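You operate a simulated robot arm through the tools that you are given. There is no shell and no other tool.

You are at the controls of a simulated robot arm. One attempt, no reset.

Task
Tip the meter's sample back into the pink mug.
Fine: yellow cap loose, arm swung away; the cup ends empty on the blue bench.

The check looks at the end state, three seconds after you hand in, the way a careful person would. Anything else that was tipped, shoved, dropped, spilled or broken makes it a failure. A push-on lid holds only when it is set on centred and level and pressed home; a screw cap is set on level and turned clockwise until tight.

Robot
A 7-joint arm with a two-finger parallel gripper, fixed in place. Base frame: the origin is at the foot of the arm, x ahead of it, y to its left, z up; the work surface is at about z = 860. Lengths are in mm, angles in degrees, forces in N, time in s.
With the tool pointing down near the work surface it reaches from about 240 to 680 mm from the base axis. Its first joint turns from -66.0 to 66.0 degrees. Payload 2.4 kg.
The TCP is the grasp point between the finger pads, 30 mm short of the fingertips. In the tool frame z runs along the fingers and y along their closing line. The gripper opens to 94 mm. The fingers are 28 mm wide and 10 mm thick; the gripper's body (50 by 96 mm) begins 55 mm behind the TCP.
Orientation is that of the tool frame in the base frame, as a unit quaternion [x, y, z, w]. With the fingers straight down and closing along the base's y, the tool's x points along the base's -x, its y along +y and its z along -z.

Tools
- The arm moves only by the tool drive_tool. Its argument "motion" is one flat list of numbers, 7 for each row, row after row: the shift along the tool's x, y, z in units of 40 mm (1.0 is 40 mm), then the turn, a rotation vector about the tool's x, y, z in units of 8 degrees (1.0 is 8 degrees), then the closure, from 0 (fully open) to 1 (shut). In form: [tx, ty, tz, rx, ry, rz, jaw, tx, ty, tz, rx, ry, rz, jaw, ...]. A call has 1 to 20 rows; each row shifts and turns the commanded pose from where the row before left it, along the tool's axes as they then stand. A call with a number of a shift or a turn outside -1 to 1 is refused whole. Rows are played at 5 a second. More than 50 mm and 8.6 degrees between two rows, or a gripper value outside its range, and nothing of the call is played. Where a pose cannot be reached the arm comes as near as it can. A force on the tool above 90 N (or 10 N above the force at the start of the call, whichever is more), or a blocked arm, ends the call early, and 0.2 s more pass. The fingers move at their own pace (about 153 mm/s each) and stop on an object; they squeeze with about 21 N. The grip force told is the motor's: it shows also when the fingers shut on nothing. Time passes only in rows, and 0.2 s behind the last, so rows that do not move let the fingers close. It gives the time, the measured TCP pose, the force on the tool (base axes), the opening and the grip force at its end, in the units of the frame above (readings bear some noise), with the torque about the TCP (base axes, N m) and any sound that the robot's microphone picked up.
- Cameras (640 x 400 px; columns grow to the right, rows downward): "scene" is fixed at [27.5, 463, 1446.5]; the picture's right is [-0.86, -0.51, 0.00], its down [-0.28, 0.47, -0.83] and it looks along [0.43, -0.71, -0.55] (base axes); focal length 231 px, centre (320, 200). "wrist" rides on the gripper at [76, 14, -102] in the tool frame; the picture's right is [-0.18, 0.98, 0.00], its down [-0.75, -0.14, -0.64] and it looks along [-0.63, -0.12, 0.77] (tool axes); focal length 243 px, centre (320, 200). There is no depth. A picture from a camera that has moved, and an enlarged one, comes with that camera's place and axes in the base frame and with its lens.
- grab_frame(camera): a new picture of that camera. No time passes.
- inspect(camera, box): a new picture of the part [left, top, right, bottom] of that camera's present view, enlarged. No time passes.
- finish_job(): hands the job in; it is judged then, once.

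Nothing tells you positions but the pictures and the camera data. Unless the task says otherwise, let go and move clear before handing in.

The tools are called as name(argument=value, ...) on one line, values as JSON. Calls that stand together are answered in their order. drive_tool: Moves the arm, as the interface text tells. Its arguments: {"type":"object","properties":{"motion":{"type":"array"}},"required":["motion"]} The other tools are called the same way: grab_frame (camera) takes a picture; inspect (camera, box) takes an enlarged picture of a part of a camera's view; finish_job () hands the job in.

At the start:

```text
clock: 0.0
tcp_pos: [363.5, -224.3, 1275.0]
orientation: [0.0, 1.0, 0.0, 0.0]
contact_force: [-0.1, 0.3, 0.6]
ft_torque: [-0.02, 0.02, 0.0]
width: 93.9
finger_force: 0.0
```

scene: 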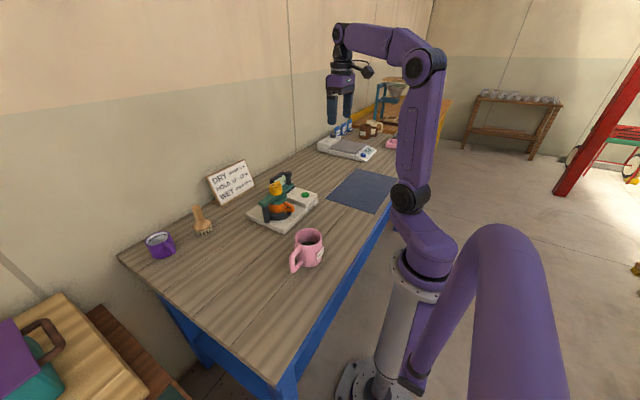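
wrist: 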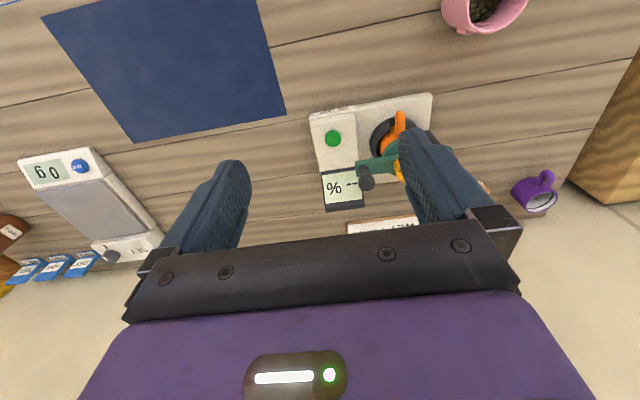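

I see a bench with a moisture meter (off-white base, orange cup, green arm with yellow cap), a pink mug, a purple mug, a scale and a blue mat. I'll take enlarged views before moving anything.

inspect(camera="scene", box=[230, 160, 350, 280])

inspect(camera="wrist", box=[290, 70, 460, 220])

inspect(camera="scene", box=[190, 150, 270, 210])

inspect(camera="scene", box=[300, 90, 440, 180])

```text
3.33 times, centred on (290, 220) of scene
camera zoom: at [27.5, 463.0, 1446.5], right [-0.86, -0.51, 0.0], down [-0.28, 0.47, -0.83], along [0.43, -0.71, -0.55], focal length 770 px, centre (420, 133)
```

zoom: 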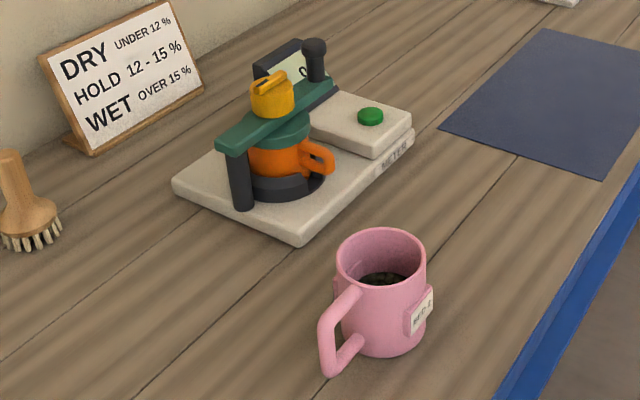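

```text
2.67 times, centred on (375, 145) of wrist
camera zoom: at [286.1, -210.7, 1377.5], right [0.18, 0.98, 0.0], down [0.75, -0.14, 0.64], along [0.63, -0.12, -0.77], focal length 647 px, centre (173, 347)
```

zoom: 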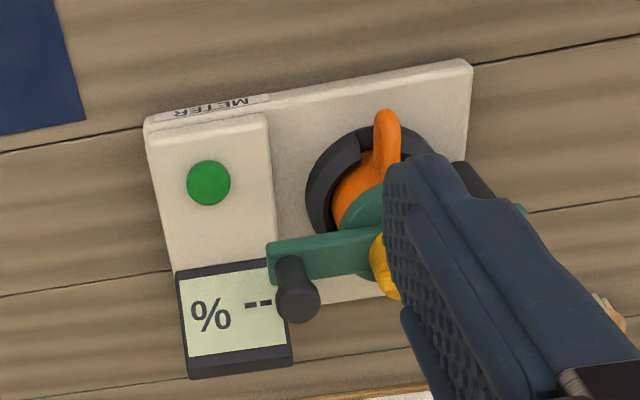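

```text
6.67 times, centred on (230, 180) of scene
camera zoom: at [27.5, 463.0, 1446.5], right [-0.86, -0.51, 0.0], down [-0.28, 0.47, -0.83], along [0.43, -0.71, -0.55], focal length 1541 px, centre (920, 333)
```

zoom: 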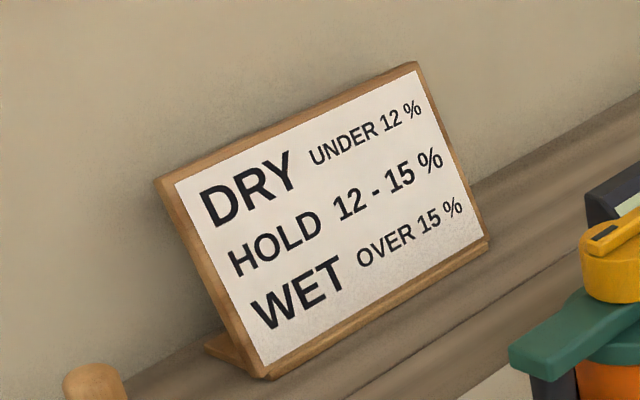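

```text
4.44 times, centred on (370, 135) of scene
camera zoom: at [27.5, 463.0, 1446.5], right [-0.86, -0.51, 0.0], down [-0.28, 0.47, -0.83], along [0.43, -0.71, -0.55], focal length 1027 px, centre (98, 489)
```

zoom: 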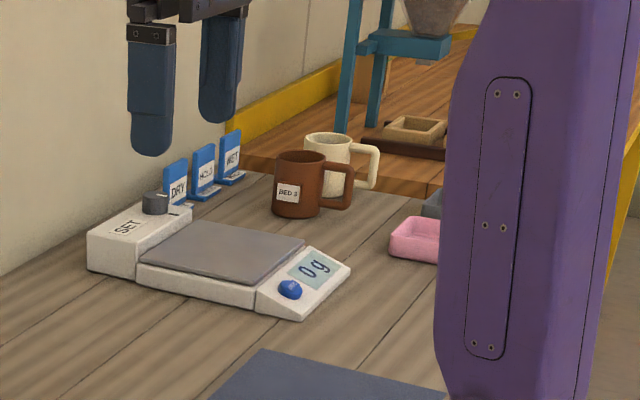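

The meter clamps an orange cup at about (550, -85) under a green arm. The arm pivots at a black post near (571, -32), has a black knob near (555, -177), and a yellow screw cap near (552, -85, 1005). The pink mug is near (330, 36). I'll move the wrist camera over the meter for a clearer view.

drive_tool(motion=[-0.4, 0.6, 0.1, 0, 0, 0, 0, -0.4, 0.6, 0.1, 0, 0, 0, 0, -0.4, 0.6, 0.1, 0, 0, 0, 0, -0.4, 0.6, 0.1, 0, 0, 0, 0, -0.4, 0.6, 0.1, 0, 0, 0, 0])

grab_frame(camera="wrist")

grab_frame(camera="scene")

```text
clock: 1.2
tcp_pos: [441.4, -105.4, 1253.8]
orientation: [0.0, 1.0, -0.001, 0.0]
contact_force: [-0.1, -0.3, 0.0]
ft_torque: [-0.01, 0.0, 0.01]
width: 94.1
finger_force: 0.1
```

```text
taken
camera wrist: at [364.4, -91.1, 1356.3], right [0.18, 0.98, 0.0], down [0.75, -0.14, 0.64], along [0.63, -0.12, -0.77], focal length 243 px, centre (320, 200)
```

wrist: 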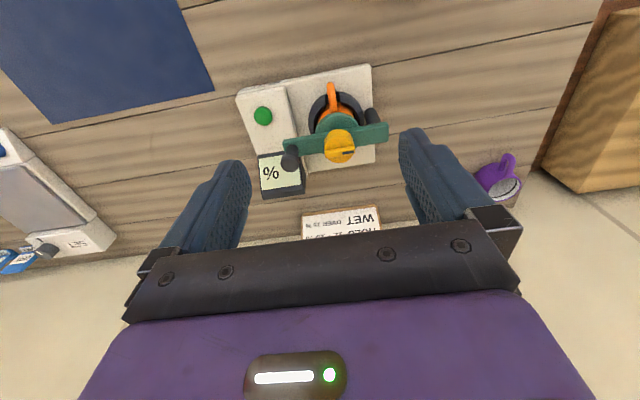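

```text
taken
```

scene: 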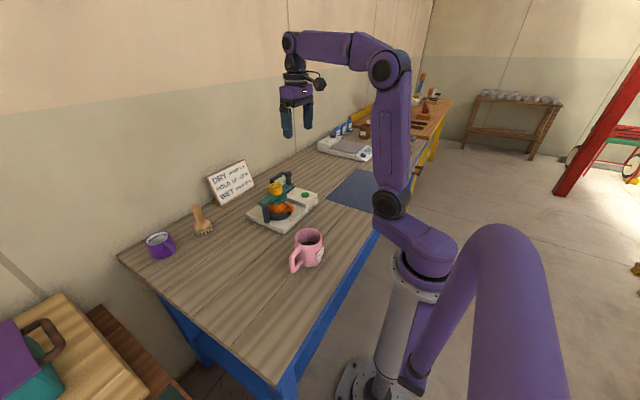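

inspect(camera="wrist", box=[225, 55, 400, 210])

inspect(camera="scene", box=[240, 165, 330, 235])

```text
2.58 times, centred on (312, 132) of wrist
camera zoom: at [364.4, -91.1, 1356.3], right [0.18, 0.98, 0.0], down [0.75, -0.14, 0.64], along [0.63, -0.12, -0.77], focal length 626 px, centre (339, 374)
```

zoom: 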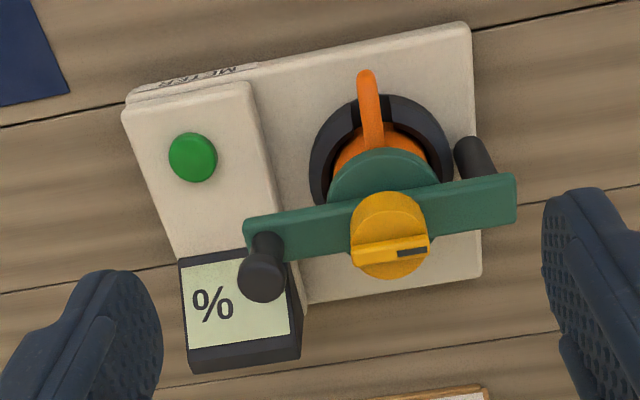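

```text
5.71 times, centred on (285, 200) of scene
camera zoom: at [27.5, 463.0, 1446.5], right [-0.86, -0.51, 0.0], down [-0.28, 0.47, -0.83], along [0.43, -0.71, -0.55], focal length 1321 px, centre (520, 200)
```

zoom: 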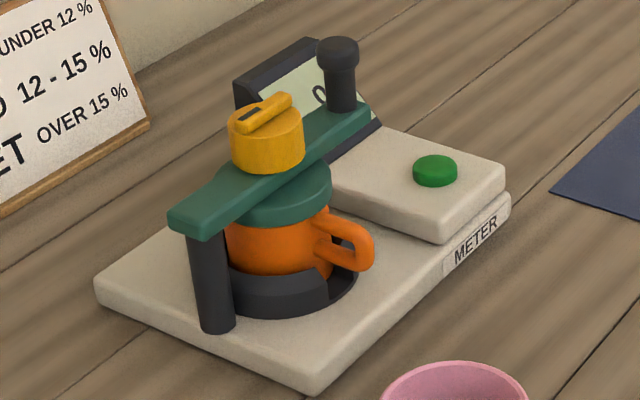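

The green arm runs along y at about x = 553, with its top at z ≈ 980. The cap is about 48 mm wide, centred near (553, -94) with its top at z ≈ 1012, and the cup handle points toward me (-x). I'll hover over the cap with the jaw open and check the alignment.

drive_tool(motion=[-0.56, 0.06, 0.7, 0, 0, 0, 0, -0.56, 0.06, 0.7, 0, 0, 0, 0, -0.56, 0.06, 0.7, 0, 0, 0, 0, -0.56, 0.06, 0.7, 0, 0, 0, 0, -0.56, 0.04, 0.7, 0, 0, 0, 0, 0, 0, 0, 0, 0, 0, 0])

grab_frame(camera="wrist")

inspect(camera="scene", box=[220, 110, 350, 240])

```text
clock: 2.6
tcp_pos: [554.5, -93.5, 1114.5]
orientation: [0.0, 1.0, 0.0, 0.0]
contact_force: [0.1, 0.1, -0.5]
ft_torque: [0.0, 0.0, 0.01]
width: 94.1
finger_force: 0.0
```

```text
taken
camera wrist: at [477.1, -79.2, 1216.9], right [0.18, 0.98, 0.0], down [0.75, -0.14, 0.64], along [0.63, -0.12, -0.77], focal length 243 px, centre (320, 200)
```

wrist: 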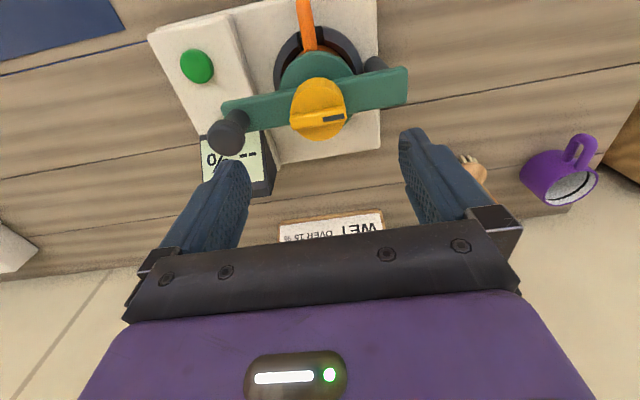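

```text
3.08 times, centred on (285, 175) of scene
camera zoom: at [27.5, 463.0, 1446.5], right [-0.86, -0.51, 0.0], down [-0.28, 0.47, -0.83], along [0.43, -0.71, -0.55], focal length 711 px, centre (428, 277)
```

zoom: 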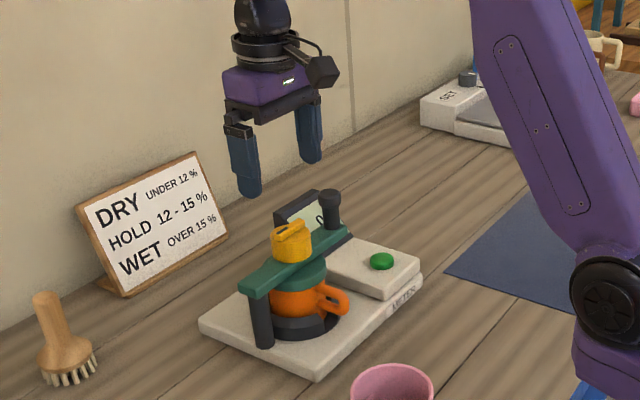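

The cap centre comes out at about (551, -94.5), almost under the TCP. I'll descend to grip the cap around its side with the fingertips just above the green arm, then close.

drive_tool(motion=[0.07, -0.02, 0.6, 0, 0, 0, 0, 0, 0, 0.6, 0, 0, 0, 0, 0, 0, 0.6, 0, 0, 0, 0, 0, 0, 0.3, 0, 0, 0, 0, 0, 0, 0.27, 0, 0, 0, 0, 0, 0, 0, 0, 0, 0, 0])

grab_frame(camera="wrist")

inspect(camera="scene", box=[240, 150, 330, 240])

```text
clock: 4.0
tcp_pos: [553.0, -95.6, 1020.1]
orientation: [0.0, 1.0, 0.0, 0.0]
contact_force: [0.1, -0.9, 0.1]
ft_torque: [-0.01, -0.01, 0.0]
width: 93.9
finger_force: 0.1
```

```text
taken
camera wrist: at [475.6, -80.6, 1122.1], right [0.18, 0.98, 0.0], down [0.75, -0.14, 0.64], along [0.63, -0.12, -0.77], focal length 243 px, centre (320, 200)
```

wrist: 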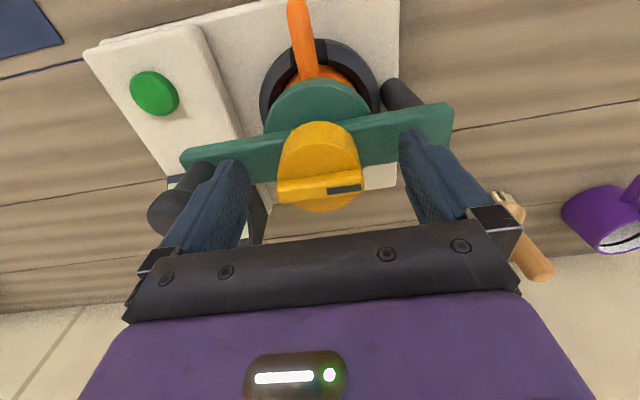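

```text
4.44 times, centred on (285, 195) of scene
camera zoom: at [27.5, 463.0, 1446.5], right [-0.86, -0.51, 0.0], down [-0.28, 0.47, -0.83], along [0.43, -0.71, -0.55], focal length 1027 px, centre (476, 222)
```

zoom: 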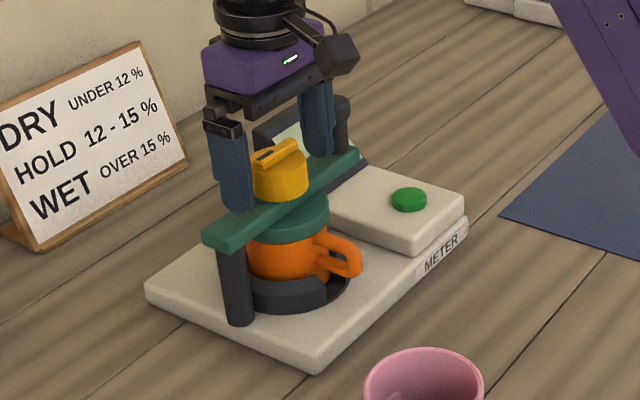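

The fingers straddle the cap with clearance above the green arm. Next I'll close on the cap.

drive_tool(motion=[0.03, 0.02, 0, 0, 0, 0, 0.3, 0, 0, 0, 0, 0, 0, 0.6, 0, 0, 0, 0, 0, 0, 1, 0, 0, 0, 0, 0, 0, 1, 0, 0, 0, 0, 0, 0, 1])

grab_frame(camera="wrist")

```text
clock: 5.2
tcp_pos: [553.5, -95.6, 1020.0]
orientation: [0.001, 1.0, -0.001, 0.001]
contact_force: [14.4, -8.0, -6.2]
ft_torque: [-0.06, -0.93, -0.03]
width: 47.8
finger_force: 45.1
```

```text
taken
camera wrist: at [475.3, -80.9, 1121.9], right [0.18, 0.98, 0.0], down [0.75, -0.14, 0.65], along [0.63, -0.12, -0.76], focal length 243 px, centre (320, 200)
```

wrist: 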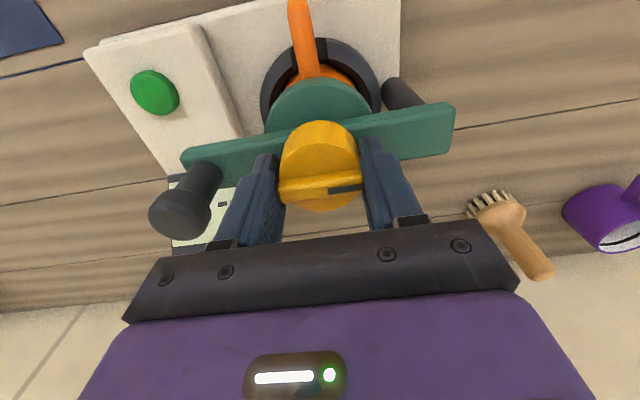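

I have the cap gripped at 47.8 mm. I'll turn it counter-clockwise as seen from above, which is negative about tool z, starting with a small step to watch the torque.

drive_tool(motion=[0, 0, 0, 0, 0, -0.6, 1, 0, 0, 0, 0, 0, -0.8, 1, 0, 0, 0, 0, 0, -0.8, 1, 0, 0, 0, 0, 0, -0.8, 1])

grab_frame(camera="wrist")

inspect(camera="scene", box=[240, 150, 330, 240])

```text
clock: 6.2
tcp_pos: [552.9, -95.5, 1019.7]
orientation: [-0.208, 0.978, -0.001, 0.002]
contact_force: [15.2, -17.2, -10.1]
ft_torque: [0.83, -1.02, -0.02]
width: 48.0
finger_force: 44.7
```

```text
taken
camera wrist: at [476.3, -114.1, 1122.0], right [-0.23, 0.97, 0.0], down [0.74, 0.18, 0.64], along [0.63, 0.15, -0.76], focal length 243 px, centre (320, 200)
```

wrist: 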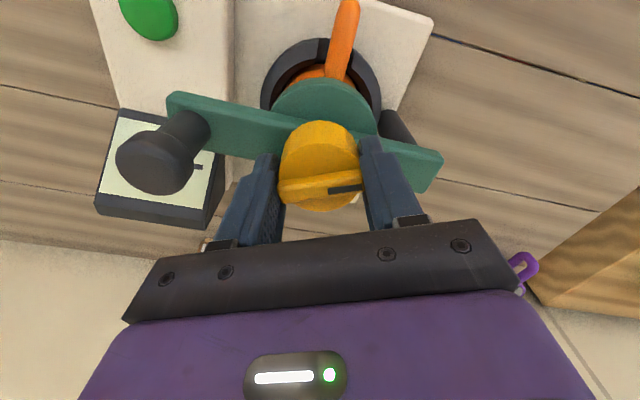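

```text
4.44 times, centred on (285, 195) of scene
camera zoom: at [28.1, 462.4, 1446.7], right [-0.86, -0.51, 0.0], down [-0.28, 0.48, -0.83], along [0.43, -0.71, -0.55], focal length 1027 px, centre (476, 222)
```

zoom: 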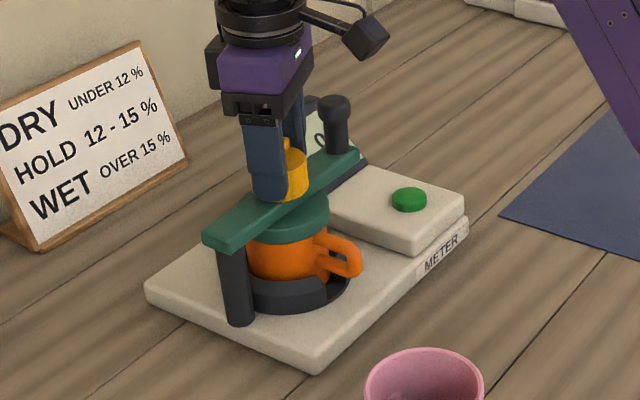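

The cap turns along with the gripper and the torque stays low. I'll continue counter-clockwise.

drive_tool(motion=[0, 0, 0, 0, 0, -1, 1, 0, 0, 0, 0, 0, -1, 1, 0, 0, 0, 0, 0, -1, 1, 0, 0, 0, 0, 0, -1, 1, 0, 0, 0, 0, 0, -1, 1, 0, 0, 0, 0, 0, -1, 1, 0, 0, 0, 0, 0, -1, 1, 0, 0, 0, 0, 0, -1, 1])

grab_frame(camera="wrist")

inspect(camera="scene", box=[240, 150, 330, 240])

```text
clock: 8.0
tcp_pos: [554.2, -96.3, 1020.1]
orientation: [-0.695, 0.719, -0.006, 0.002]
contact_force: [35.5, -26.9, -17.9]
ft_torque: [-0.11, 0.75, -0.06]
width: 48.1
finger_force: 45.4
```

```text
taken
camera wrist: at [535.8, -172.1, 1122.7], right [-0.98, 0.22, -0.01], down [0.16, 0.75, 0.64], along [0.15, 0.62, -0.77], focal length 243 px, centre (320, 200)
```

wrist: 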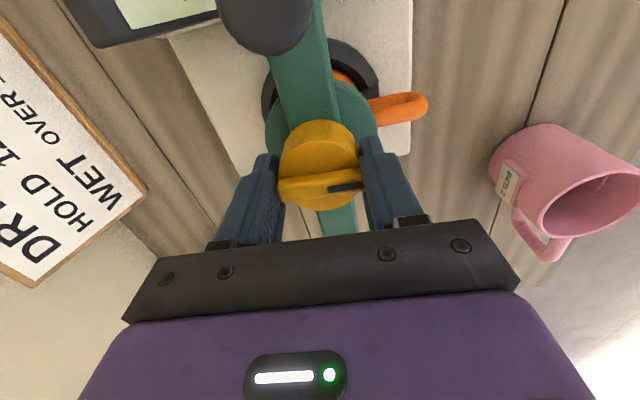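

```text
4.44 times, centred on (285, 195) of scene
camera zoom: at [28.9, 462.1, 1446.8], right [-0.86, -0.51, 0.0], down [-0.28, 0.48, -0.83], along [0.43, -0.71, -0.55], focal length 1027 px, centre (476, 222)
```

zoom: 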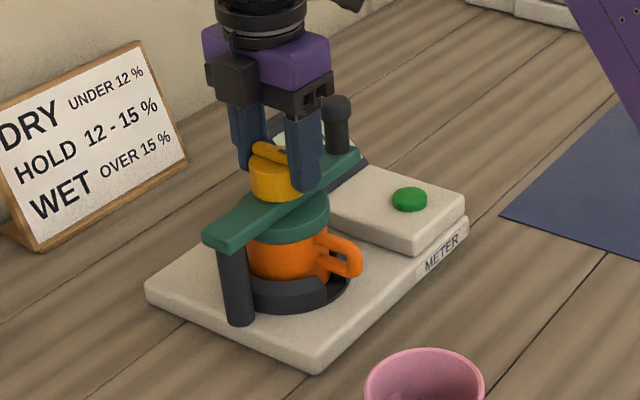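

The cap has turned about 88° and side load is building up on the gripper. I'll open to relieve it and check whether the cap has loosened.

drive_tool(motion=[0, 0, 0, 0, 0, 0, 0.5, 0, 0, 0, 0, 0, 0, 0, 0, 0, 0, 0, 0, 0, 0])

grab_frame(camera="wrist")

inspect(camera="scene", box=[240, 150, 330, 240])

```text
clock: 8.8
tcp_pos: [551.4, -91.9, 1020.0]
orientation: [-0.695, 0.719, 0.001, 0.0]
contact_force: [0.3, 0.2, -0.4]
ft_torque: [-0.01, -0.02, 0.04]
width: 93.8
finger_force: 0.2
```

```text
taken
camera wrist: at [533.5, -168.1, 1122.7], right [-0.98, 0.22, 0.0], down [0.17, 0.75, 0.64], along [0.14, 0.63, -0.77], focal length 243 px, centre (320, 200)
```

wrist: 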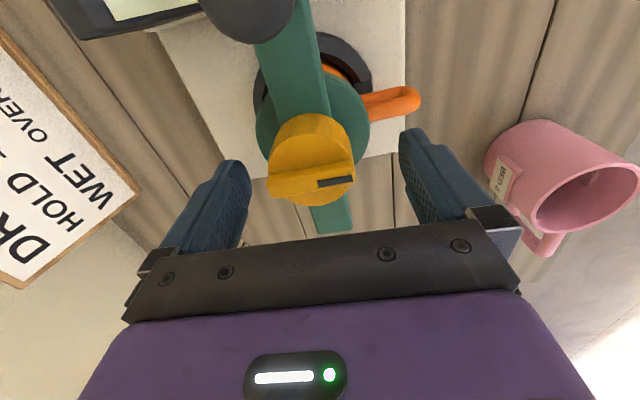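

```text
4.44 times, centred on (285, 195) of scene
camera zoom: at [27.5, 463.0, 1446.5], right [-0.86, -0.51, 0.0], down [-0.28, 0.47, -0.83], along [0.43, -0.71, -0.55], focal length 1027 px, centre (476, 222)
```

zoom: 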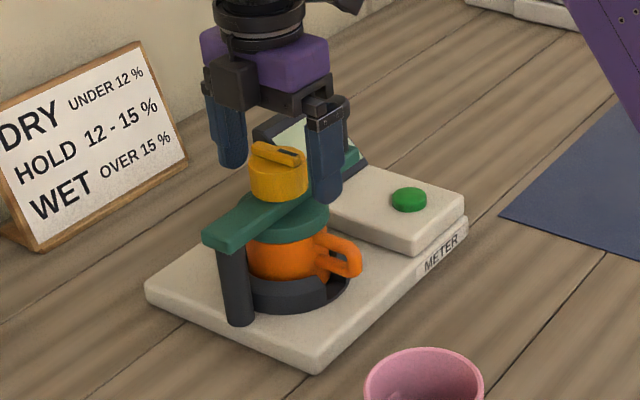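

The cap's true axis is about (553.5, -95.8). It turned 90° without visibly rising, so I'll re-centre on that axis, wind the open gripper back clockwise, and take another long counter-clockwise stroke.

drive_tool(motion=[0.096, -0.056, 0, 0, 0, 1, 0, 0, 0, 0, 0, 0, 1, 0, 0, 0, 0, 0, 0, 1, 0, 0, 0, 0, 0, 0, 1, 0, 0, 0, 0, 0, 0, 1, 0, 0, 0, 0, 0, 0, 1, 0, 0, 0, 0, 0, 0, 1, 0, 0, 0, 0, 0, 0, 1, 0, 0, 0, 0, 0, 0, 1, 0, 0, 0, 0, 0, 0, 1, 0, 0, 0, 0, 0, 0, 1, 0, 0, 0, 0, 0, 0, 1, 0, 0, 0, 0, 0, 0, 1, 0, 0, 0, 0, 0, 0, 1, 0, 0, 0, 0, 0, 0, 1, 0, 0, 0, 0, 0, 0, 1, 0, 0, 0, 0, 0, 0, 1, 0, 0, 0, 0, 0, 0, 1, 0])

grab_frame(camera="wrist")

```text
clock: 12.6
tcp_pos: [552.3, -96.5, 1021.2]
orientation: [0.471, 0.882, 0.0, 0.0]
contact_force: [0.3, -0.2, -0.1]
ft_torque: [-0.01, -0.01, 0.01]
width: 94.1
finger_force: 0.2
```

```text
taken
camera wrist: at [521.5, -26.2, 1123.2], right [0.92, 0.39, 0.0], down [0.3, -0.7, 0.64], along [0.25, -0.59, -0.77], focal length 243 px, centre (320, 200)
```

wrist: 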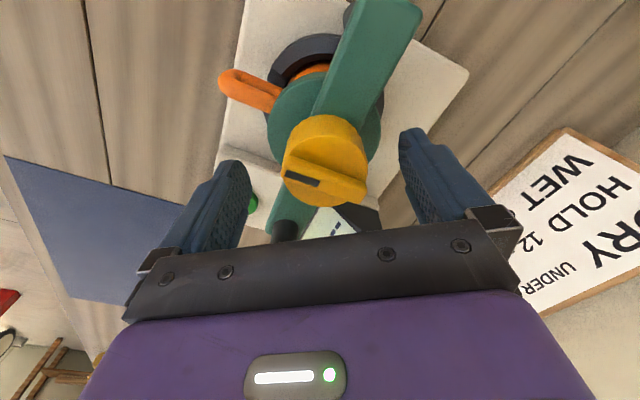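

I'm now at yaw +56° with nothing in contact. I'll wind back a bit more, grip, and then take the counter-clockwise stroke.

drive_tool(motion=[0, 0, 0, 0, 0, 1, 0, 0, 0, 0, 0, 0, 1, 0, 0, 0, 0, 0, 0, 1, 0, 0, 0, 0, 0, 0, 1, 0, -0.01, 0.02, 0, 0, 0, 0, 0.5, 0, 0, 0, 0, 0, 0, 1, 0, 0, 0, 0, 0, 0, 1, 0, 0, 0, 0, 0, 0, 1])

grab_frame(camera="wrist")

```text
clock: 14.4
tcp_pos: [554.8, -96.6, 1021.9]
orientation: [0.695, 0.719, 0.002, 0.001]
contact_force: [16.9, 2.3, -4.2]
ft_torque: [0.5, -0.21, -0.66]
width: 48.2
finger_force: 45.0
```

```text
taken
camera wrist: at [565.4, -20.5, 1123.1], right [0.99, -0.15, 0.0], down [-0.12, -0.76, 0.64], along [-0.09, -0.63, -0.77], focal length 243 px, centre (320, 200)
```

wrist: 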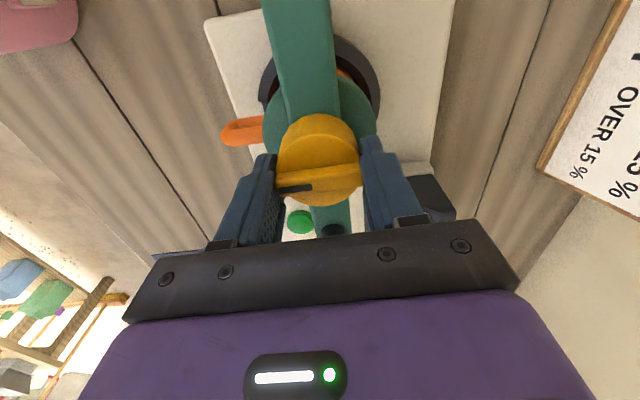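

I've re-gripped at yaw +88°. Next is a long counter-clockwise stroke with a small centring correction.

drive_tool(motion=[0, 0.05, 0, 0, 0, -0.5, 1, 0, 0, 0, 0, 0, -1, 1, 0, 0, 0, 0, 0, -1, 1, 0, 0, 0, 0, 0, -1, 1, 0, 0, 0, 0, 0, -1, 1, 0, 0, 0, 0, 0, -1, 1, 0, 0, 0, 0, 0, -1, 1, 0, 0, 0, 0, 0, -1, 1, 0, 0, 0, 0, 0, -1, 1, 0, 0, 0, 0, 0, -1, 1, 0, 0, 0, 0, 0, -1, 1])

grab_frame(camera="wrist")

inspect(camera="scene", box=[240, 150, 330, 240])

```text
clock: 16.8
tcp_pos: [557.7, -93.9, 1019.3]
orientation: [0.034, 0.999, 0.002, -0.001]
contact_force: [11.7, 20.7, -1.0]
ft_torque: [-0.1, -0.4, -0.96]
width: 47.0
finger_force: 45.0
```

```text
taken
camera wrist: at [481.2, -76.1, 1122.4], right [0.25, 0.97, 0.0], down [0.74, -0.19, 0.64], along [0.62, -0.16, -0.77], focal length 243 px, centre (320, 200)
```

wrist: 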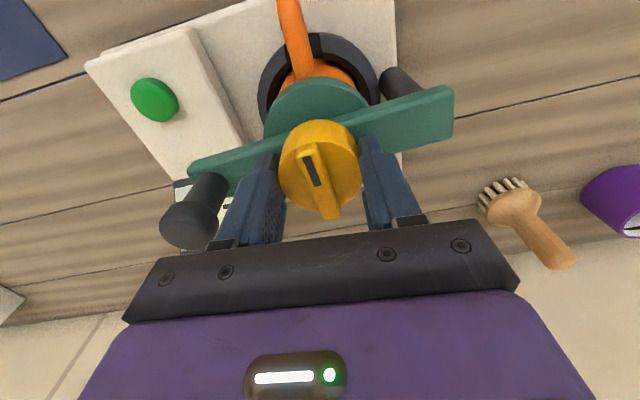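

```text
4.44 times, centred on (285, 195) of scene
camera zoom: at [27.8, 463.6, 1446.3], right [-0.86, -0.51, 0.0], down [-0.28, 0.47, -0.83], along [0.43, -0.72, -0.55], focal length 1027 px, centre (476, 222)
```

zoom: 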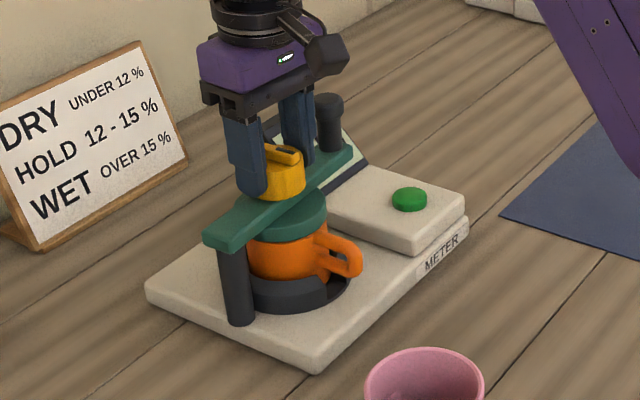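

The gripper slipped around the cap, and its mark stayed pointing at -x, so the cap has reached its loose stop at about 90°. The green arm has already shifted slightly toward +x, so it looks unlocked. I'll open and check.

drive_tool(motion=[0, 0, 0, 0, 0, 0, 0.5, 0, 0, 0, 0, 0, 0, 0, 0, 0, 0, 0, 0, 0, 0])

grab_frame(camera="wrist")

inspect(camera="scene", box=[240, 150, 330, 240])

```text
clock: 17.6
tcp_pos: [555.8, -99.2, 1019.4]
orientation: [0.036, 0.999, -0.001, -0.001]
contact_force: [-0.5, 3.2, -1.1]
ft_torque: [0.05, -0.04, -0.07]
width: 92.8
finger_force: 0.1
```

```text
taken
camera wrist: at [480.3, -79.4, 1122.4], right [0.25, 0.97, 0.0], down [0.74, -0.19, 0.64], along [0.62, -0.16, -0.77], focal length 243 px, centre (320, 200)
```

wrist: 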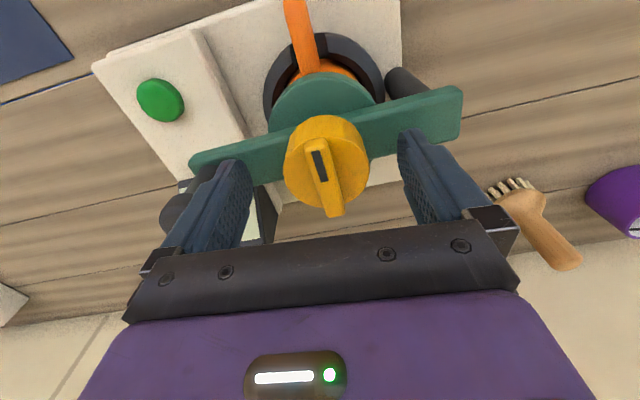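

```text
4.44 times, centred on (285, 195) of scene
camera zoom: at [27.5, 463.1, 1446.5], right [-0.86, -0.51, 0.0], down [-0.28, 0.47, -0.83], along [0.43, -0.72, -0.55], focal length 1027 px, centre (476, 222)
```

zoom: 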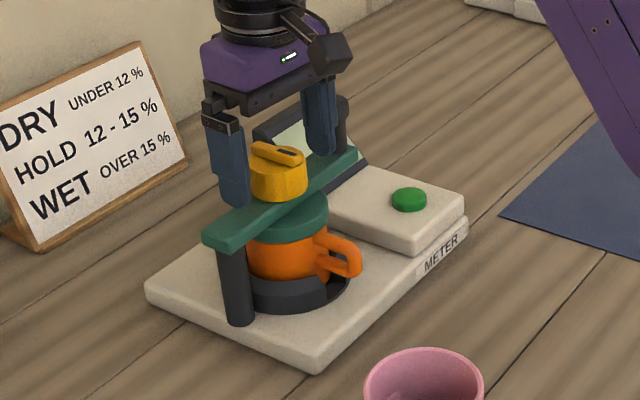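

The cap is loose and the arm sits nearly in its original place. I'll lift clear, close the fingers, and move to the -x side of the arm at y ≈ -150. From there I'll push the arm toward +x, away from the cup and mug.

drive_tool(motion=[0, 0, -0.8, 0, 0, -0.5, 0, 0, 0, -0.9, 0, 0, 0, 0, 0.4, -0.6, 0, 0, 0, 0, 0.5, 0.5, -0.65, 0, 0, 0, 0, 1, 0, 0, 0, 0, 0, 0, 1, 0, 0, 0, 0, 0, 0, 1])

grab_frame(camera="wrist")

inspect(camera="scene", box=[240, 150, 330, 240])

```text
clock: 19.0
tcp_pos: [521.9, -146.0, 1086.9]
orientation: [0.0, 1.0, 0.0, -0.001]
contact_force: [0.4, 0.0, 1.0]
ft_torque: [-0.01, -0.01, 0.02]
width: 0.0
finger_force: 20.9
```

```text
taken
camera wrist: at [444.0, -132.8, 1190.0], right [0.18, 0.98, 0.0], down [0.75, -0.14, 0.64], along [0.63, -0.12, -0.77], focal length 243 px, centre (320, 200)
```

wrist: 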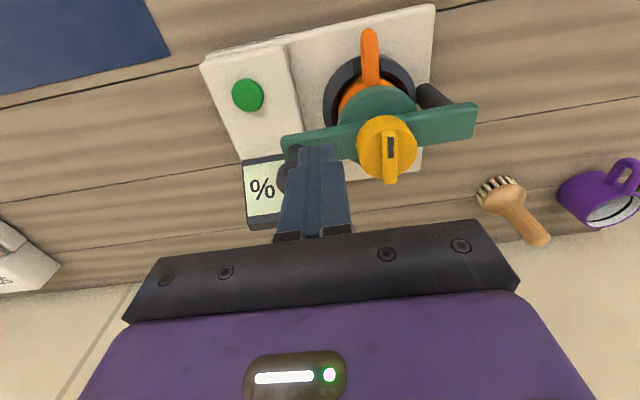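

```text
4.44 times, centred on (285, 195) of scene
camera zoom: at [27.5, 463.0, 1446.5], right [-0.86, -0.51, 0.0], down [-0.28, 0.47, -0.83], along [0.43, -0.71, -0.55], focal length 1027 px, centre (476, 222)
```

zoom: 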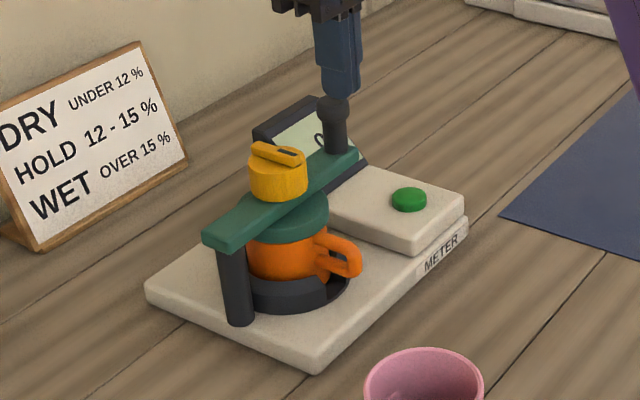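

The arm's near edge is about x = 535, so I'll back off to x ≈ 508 before lowering the closed fingers beside it. Then I'll check the height in the scene view.

drive_tool(motion=[0.35, 0, 0, 0, 0, 0, 1, 0, 0, 0.6, 0, 0, 0, 1, 0, 0, 0.6, 0, 0, 0, 1, 0, 0, 0.6, 0, 0, 0, 1, 0, 0, 0.4, 0, 0, 0, 1, 0, 0, 0, 0, 0, 0, 1])

grab_frame(camera="wrist")

inspect(camera="scene", box=[240, 150, 330, 240])

```text
clock: 20.4
tcp_pos: [506.4, -148.1, 1001.1]
orientation: [0.0, 1.0, 0.0, 0.0]
contact_force: [0.6, -0.2, 0.7]
ft_torque: [0.01, 0.0, 0.0]
width: 0.0
finger_force: 21.3
```

```text
taken
camera wrist: at [429.9, -134.0, 1102.5], right [0.18, 0.98, 0.0], down [0.75, -0.14, 0.64], along [0.63, -0.12, -0.77], focal length 243 px, centre (320, 200)
```

wrist: 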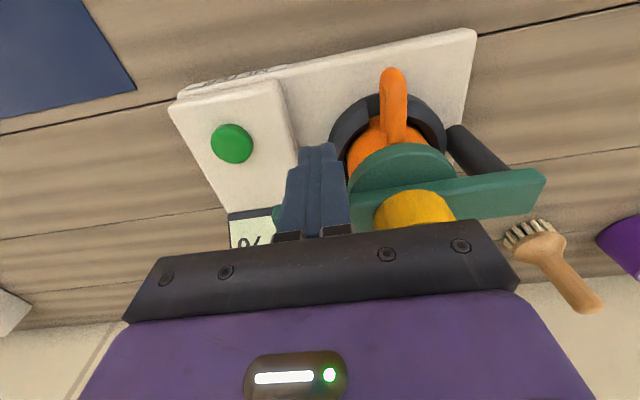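

```text
4.44 times, centred on (285, 195) of scene
camera zoom: at [27.5, 463.0, 1446.5], right [-0.86, -0.51, 0.0], down [-0.28, 0.47, -0.83], along [0.43, -0.71, -0.55], focal length 1027 px, centre (476, 222)
```

zoom: 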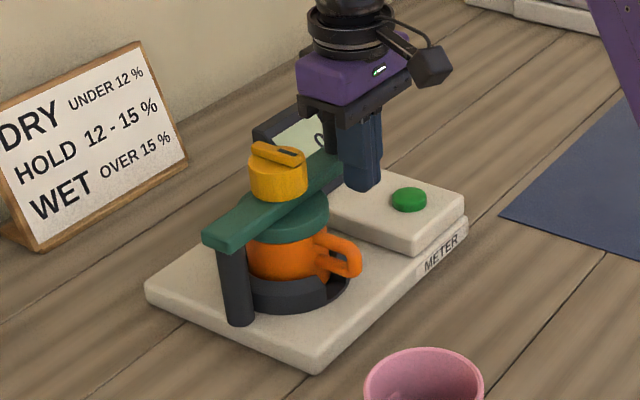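

The fingertips are at z ≈ 971, beside the arm. I'll push gently toward +x and watch the force.

drive_tool(motion=[-0.2, 0, 0.02, 0, 0, 0, 1, -0.2, 0, 0.02, 0, 0, 0, 1, -0.2, 0, 0, 0, 0, 0, 1, -0.2, 0, 0, 0, 0, 0, 1, -0.2, 0, 0, 0, 0, 0, 1, -0.2, 0, 0, 0, 0, 0, 1])

grab_frame(camera="wrist")

inspect(camera="scene", box=[240, 150, 330, 240])

```text
clock: 21.8
tcp_pos: [553.3, -148.8, 997.9]
orientation: [0.0, 1.0, 0.001, 0.0]
contact_force: [-0.9, -0.7, -0.7]
ft_torque: [-0.01, 0.0, -0.03]
width: 0.0
finger_force: 21.8
```

```text
taken
camera wrist: at [477.0, -133.6, 1100.6], right [0.18, 0.98, 0.0], down [0.75, -0.14, 0.64], along [0.63, -0.12, -0.77], focal length 243 px, centre (320, 200)
```

wrist: 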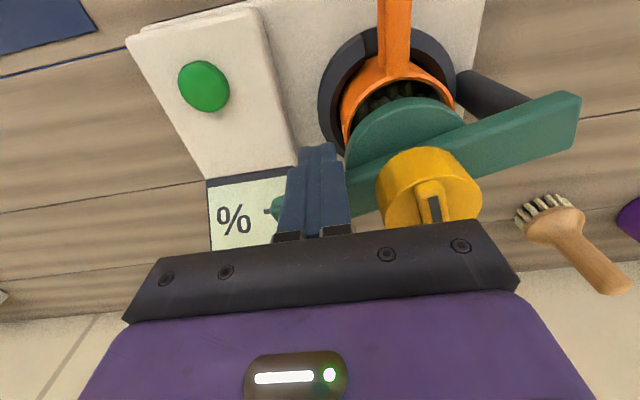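

```text
4.44 times, centred on (285, 195) of scene
camera zoom: at [27.5, 463.0, 1446.5], right [-0.86, -0.51, 0.0], down [-0.28, 0.47, -0.83], along [0.43, -0.71, -0.55], focal length 1027 px, centre (476, 222)
```

zoom: 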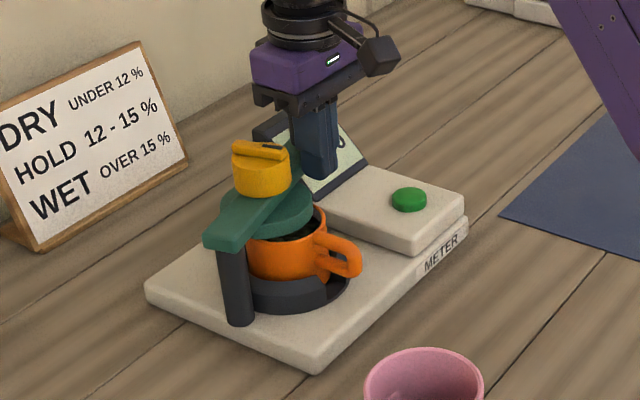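

The arm swings freely and the cup stays put, with dark grains visible inside it. I'll continue along the arc.

drive_tool(motion=[-0.25, 0.092, 0, 0, 0, 0, 1, -0.25, 0.092, 0, 0, 0, 0, 1, -0.25, 0.092, 0, 0, 0, 0, 1, -0.205, 0.117, 0, 0, 0, 0, 1, -0.205, 0.117, 0, 0, 0, 0, 1, -0.205, 0.117, 0, 0, 0, 0, 1])

grab_frame(camera="wrist")

inspect(camera="scene", box=[240, 150, 330, 240])

```text
clock: 23.2
tcp_pos: [608.6, -121.6, 999.4]
orientation: [0.0, 1.0, 0.0, 0.0]
contact_force: [-0.7, -0.7, 0.2]
ft_torque: [0.0, -0.01, -0.05]
width: 0.0
finger_force: 21.0
```

```text
taken
camera wrist: at [531.5, -108.2, 1101.4], right [0.18, 0.98, 0.0], down [0.75, -0.14, 0.64], along [0.63, -0.12, -0.77], focal length 243 px, centre (320, 200)
```

wrist: 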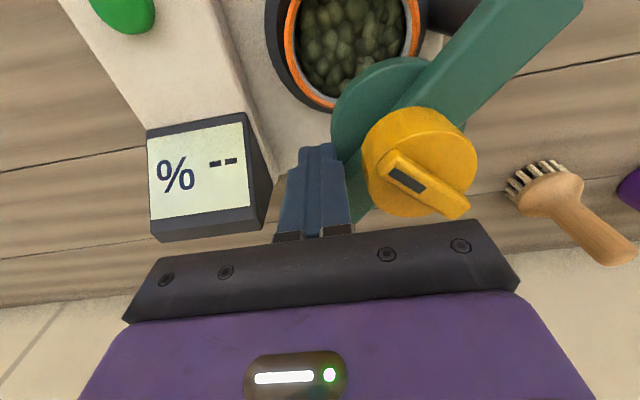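

```text
4.44 times, centred on (285, 195) of scene
camera zoom: at [27.5, 463.0, 1446.5], right [-0.86, -0.51, 0.0], down [-0.28, 0.47, -0.83], along [0.43, -0.71, -0.55], focal length 1027 px, centre (476, 222)
```

zoom: 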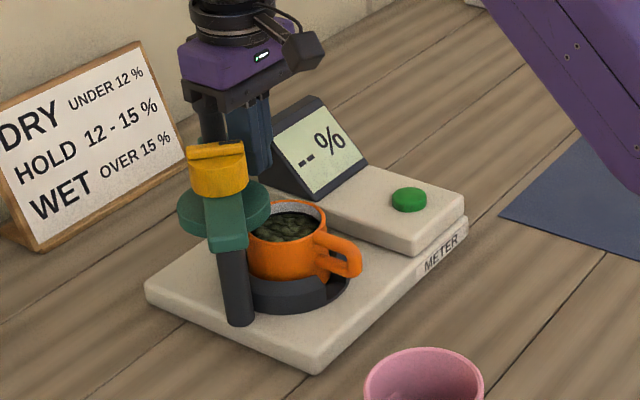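

The cup is now mostly uncovered, showing dark green beans inside, and the display was cleared. I'll push the arm the rest of the way.

drive_tool(motion=[-0.164, 0.168, 0, 0, 0, 0, 1, -0.164, 0.168, 0, 0, 0, 0, 1, -0.164, 0.168, 0, 0, 0, 0, 1, -0.11, 0.205, 0, 0, 0, 0, 1, -0.11, 0.205, 0, 0, 0, 0, 1, -0.11, 0.205, 0, 0, 0, 0, 1, -0.046, 0.225, 0, 0, 0, 0, 1, -0.046, 0.225, 0, 0, 0, 0, 1, -0.046, 0.225, 0, 0, 0, 0, 1])

grab_frame(camera="wrist")

inspect(camera="scene", box=[240, 150, 330, 240])

```text
clock: 25.2
tcp_pos: [648.5, -56.3, 998.8]
orientation: [0.003, 1.0, -0.002, -0.001]
contact_force: [-1.6, -12.4, 0.3]
ft_torque: [0.09, -0.01, 0.24]
width: 0.0
finger_force: 21.1
```

```text
taken
camera wrist: at [571.1, -41.3, 1101.0], right [0.19, 0.98, 0.0], down [0.75, -0.14, 0.64], along [0.63, -0.12, -0.77], focal length 243 px, centre (320, 200)
```

wrist: 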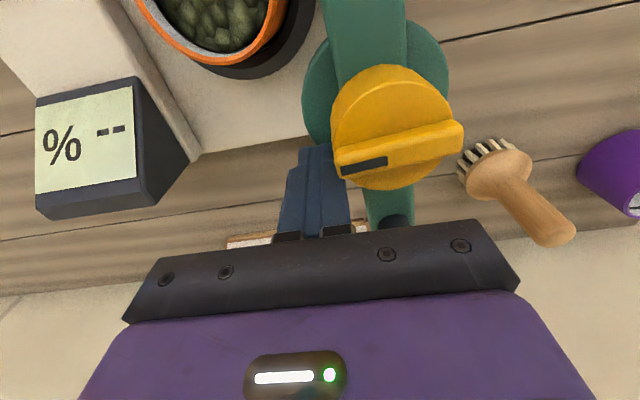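

```text
4.44 times, centred on (285, 195) of scene
camera zoom: at [27.4, 462.6, 1446.7], right [-0.86, -0.51, 0.0], down [-0.28, 0.47, -0.83], along [0.43, -0.71, -0.55], focal length 1027 px, centre (476, 222)
```

zoom: 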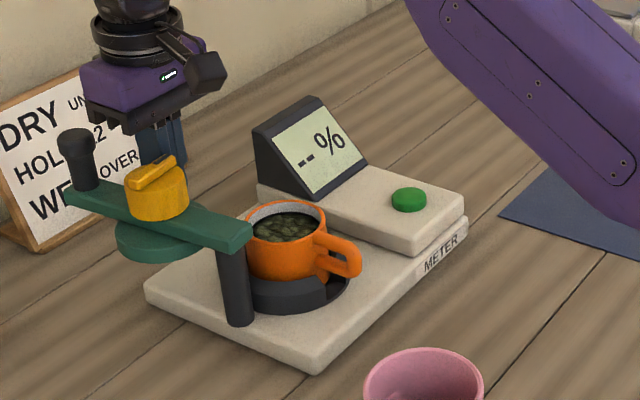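

The arm is at its stop, swung about 90° away, and the cup is fully open. I'll back off, rise, and move over for a good look at the cup.

drive_tool(motion=[0.05, -0.25, 0, 0, 0, 0, 1, 0, -0.1, -0.7, 0, 0, 0, 1, 0, 0, -0.9, 0, 0, 0, 1, 0.7, -0.3, -0.7, 0, 0, 0, 1, 0.9, -0.2, -0.7, 0, 0, 0, 0.5, 0.9, 0, -0.6, 0, 0, 0, 0, 0.9, 0, -0.3, 0, 0, 0, 0, 0.9, 0, 0, 0, 0, 0, 0, 0, 0, 0, 0, 0, 0, 0])

grab_frame(camera="wrist")

inspect(camera="scene", box=[240, 165, 330, 280])

```text
clock: 27.2
tcp_pos: [473.7, -83.7, 1157.7]
orientation: [0.0, 1.0, 0.0, 0.0]
contact_force: [-0.1, 0.1, 0.0]
ft_torque: [-0.02, -0.01, -0.01]
width: 94.1
finger_force: 0.1
```

```text
taken
camera wrist: at [396.7, -71.6, 1260.0], right [0.18, 0.98, 0.0], down [0.75, -0.14, 0.64], along [0.63, -0.12, -0.77], focal length 243 px, centre (320, 200)
```

wrist: 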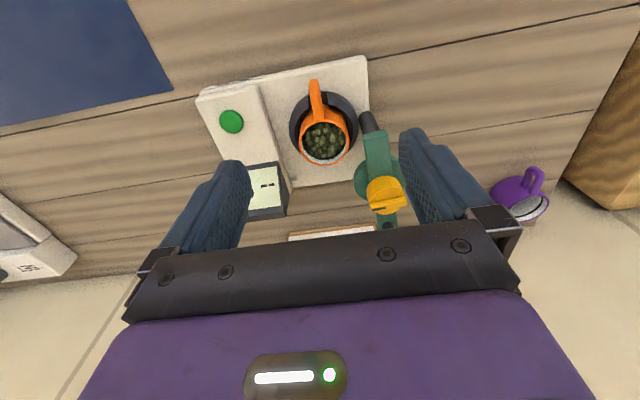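

```text
3.48 times, centred on (285, 222) of scene
camera zoom: at [27.5, 463.0, 1446.5], right [-0.86, -0.51, 0.0], down [-0.28, 0.47, -0.83], along [0.43, -0.71, -0.55], focal length 804 px, centre (442, 122)
```

zoom: 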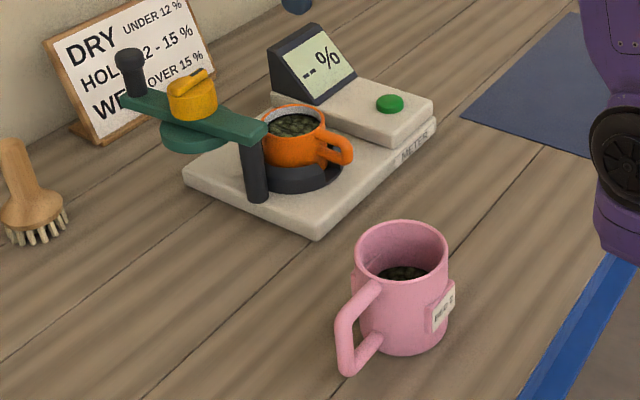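

inspect(camera="wrist", box=[265, 60, 395, 200])

inspect(camera="scene", box=[285, 180, 350, 235])

inspect(camera="scene", box=[280, 215, 340, 285])

inspect(camera="scene", box=[260, 180, 310, 222])

```text
2.86 times, centred on (330, 130) of wrist
camera zoom: at [396.7, -71.6, 1260.0], right [0.18, 0.98, 0.0], down [0.75, -0.14, 0.64], along [0.63, -0.12, -0.77], focal length 693 px, centre (291, 400)
```

zoom: 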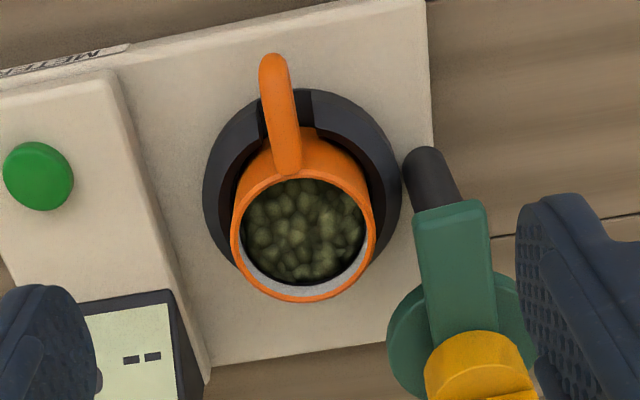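

```text
7.27 times, centred on (318, 208) of scene
camera zoom: at [27.5, 463.0, 1446.5], right [-0.86, -0.51, 0.0], down [-0.28, 0.47, -0.83], along [0.43, -0.71, -0.55], focal length 1681 px, centre (338, 146)
```

zoom: 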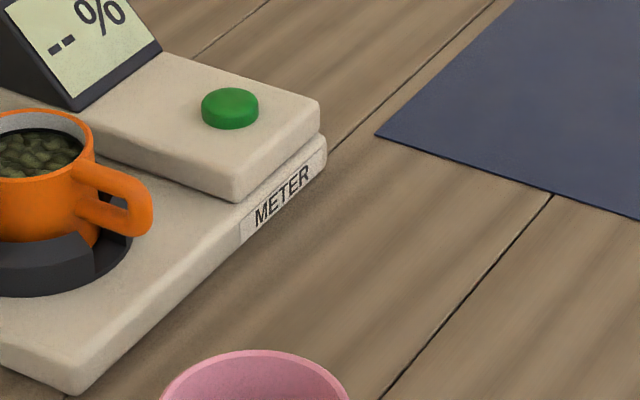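

```text
5.71 times, centred on (310, 250) of scene
camera zoom: at [27.5, 463.0, 1446.5], right [-0.86, -0.51, 0.0], down [-0.28, 0.47, -0.83], along [0.43, -0.71, -0.55], focal length 1321 px, centre (377, -86)
```

zoom: 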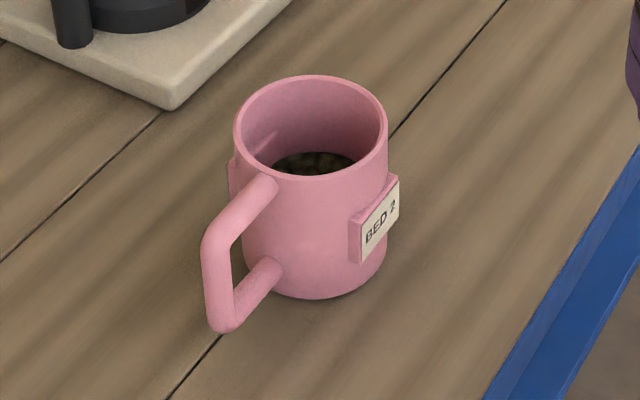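

```text
9.52 times, centred on (285, 201) of scene
camera zoom: at [27.5, 463.0, 1446.5], right [-0.86, -0.51, 0.0], down [-0.28, 0.47, -0.83], along [0.43, -0.71, -0.55], focal length 2201 px, centre (653, 190)
```

zoom: 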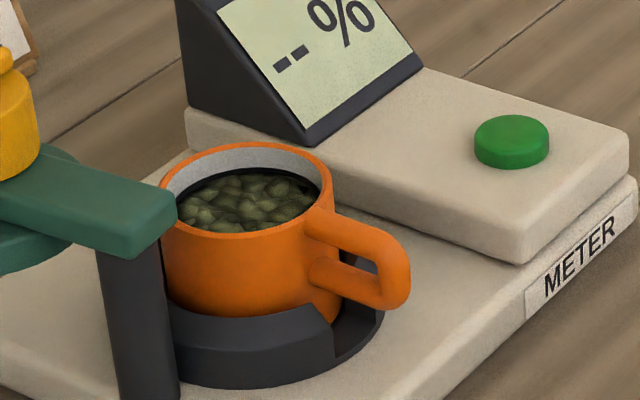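

inspect(camera="scene", box=[266, 186, 306, 214])

inspect(camera="wrist", box=[280, 75, 365, 175])

```text
14.29 times, centred on (286, 200) of scene
camera zoom: at [27.5, 463.0, 1446.5], right [-0.86, -0.51, 0.0], down [-0.28, 0.47, -0.83], along [0.43, -0.71, -0.55], focal length 3302 px, centre (806, 200)
```

zoom: 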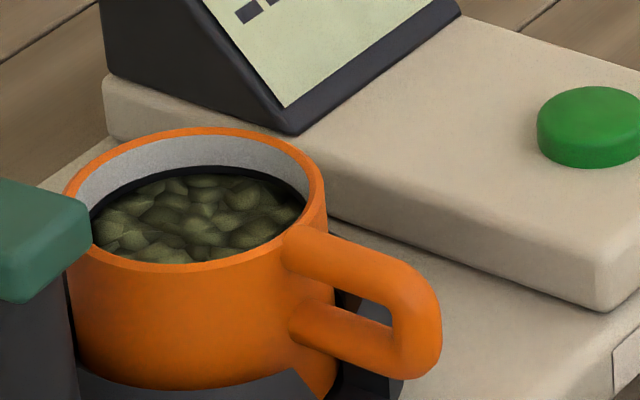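

```text
4.00 times, centred on (322, 125) of wrist
camera zoom: at [396.7, -71.6, 1260.0], right [0.18, 0.98, 0.0], down [0.75, -0.14, 0.64], along [0.63, -0.12, -0.77], focal length 970 px, centre (310, 500)
```

zoom: 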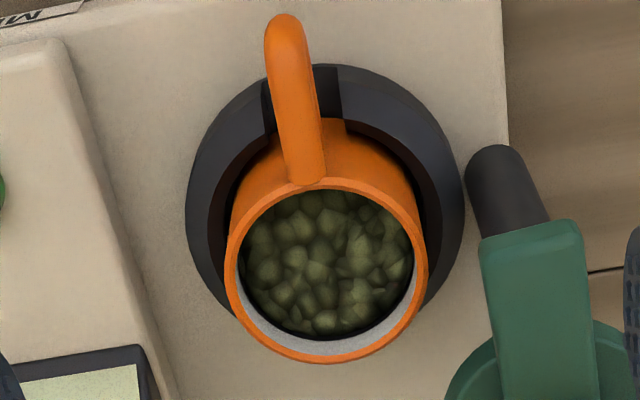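

The cup's rim centre is about (553, -94.5, 948), 71 mm across, with the handle along -x and the holder ring top near z ≈ 912. My plan is to grip the cup body with the tool pitched forward about 58° and pour by tilting the other way over the mug. I'll first test the pour orientation empty, high above the mug at about (330, 36).

drive_tool(motion=[0.67, 0.6, 0.0, 0, 0, 0, 0, 0.67, 0.6, 0.0, 0, 0, 0, 0, 0.67, 0.6, 0.0, 0, 0, 0, 0, 0.67, 0.6, 0.0, 0, 0, 0, 0, 0.67, 0.6, 0.0, 0, 0, 0, 0, 0, 0, 0, 0, 1, 0, 0, 0, 0, 0, 0, 1, 0, 0, 0, 0, 0, 0, 1, 0, 0, 0, 0, 0, 0, 1, 0, 0, 0, 0, 0, 0, 1, 0, 0])

grab_frame(camera="scene")

grab_frame(camera="wrist")

```text
clock: 29.4
tcp_pos: [338.4, 34.7, 1155.0]
orientation: [0.0, 0.94, 0.0, -0.342]
contact_force: [0.0, -0.7, 0.3]
ft_torque: [0.02, 0.02, -0.02]
width: 94.1
finger_force: 0.0
```

```text
taken
```

scene: 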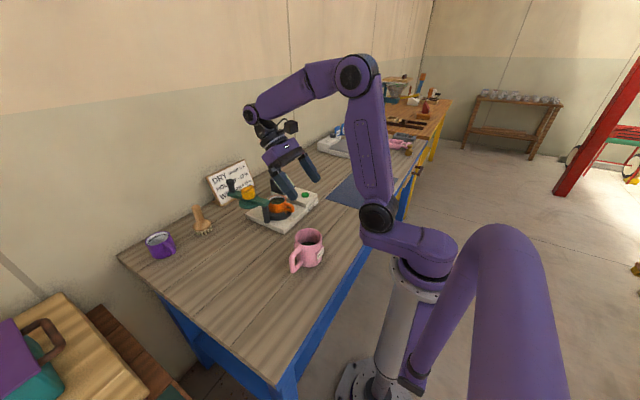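

```text
taken
camera wrist: at [346.0, 49.3, 1283.0], right [0.14, 0.98, -0.12], down [0.99, -0.14, 0.01], along [-0.01, -0.12, -0.99], focal length 243 px, centre (320, 200)
```

wrist: 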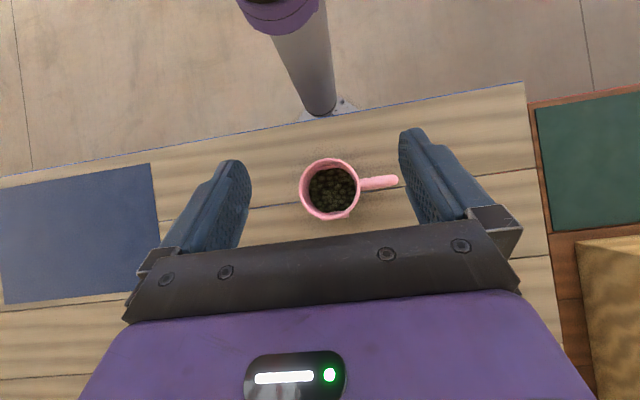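

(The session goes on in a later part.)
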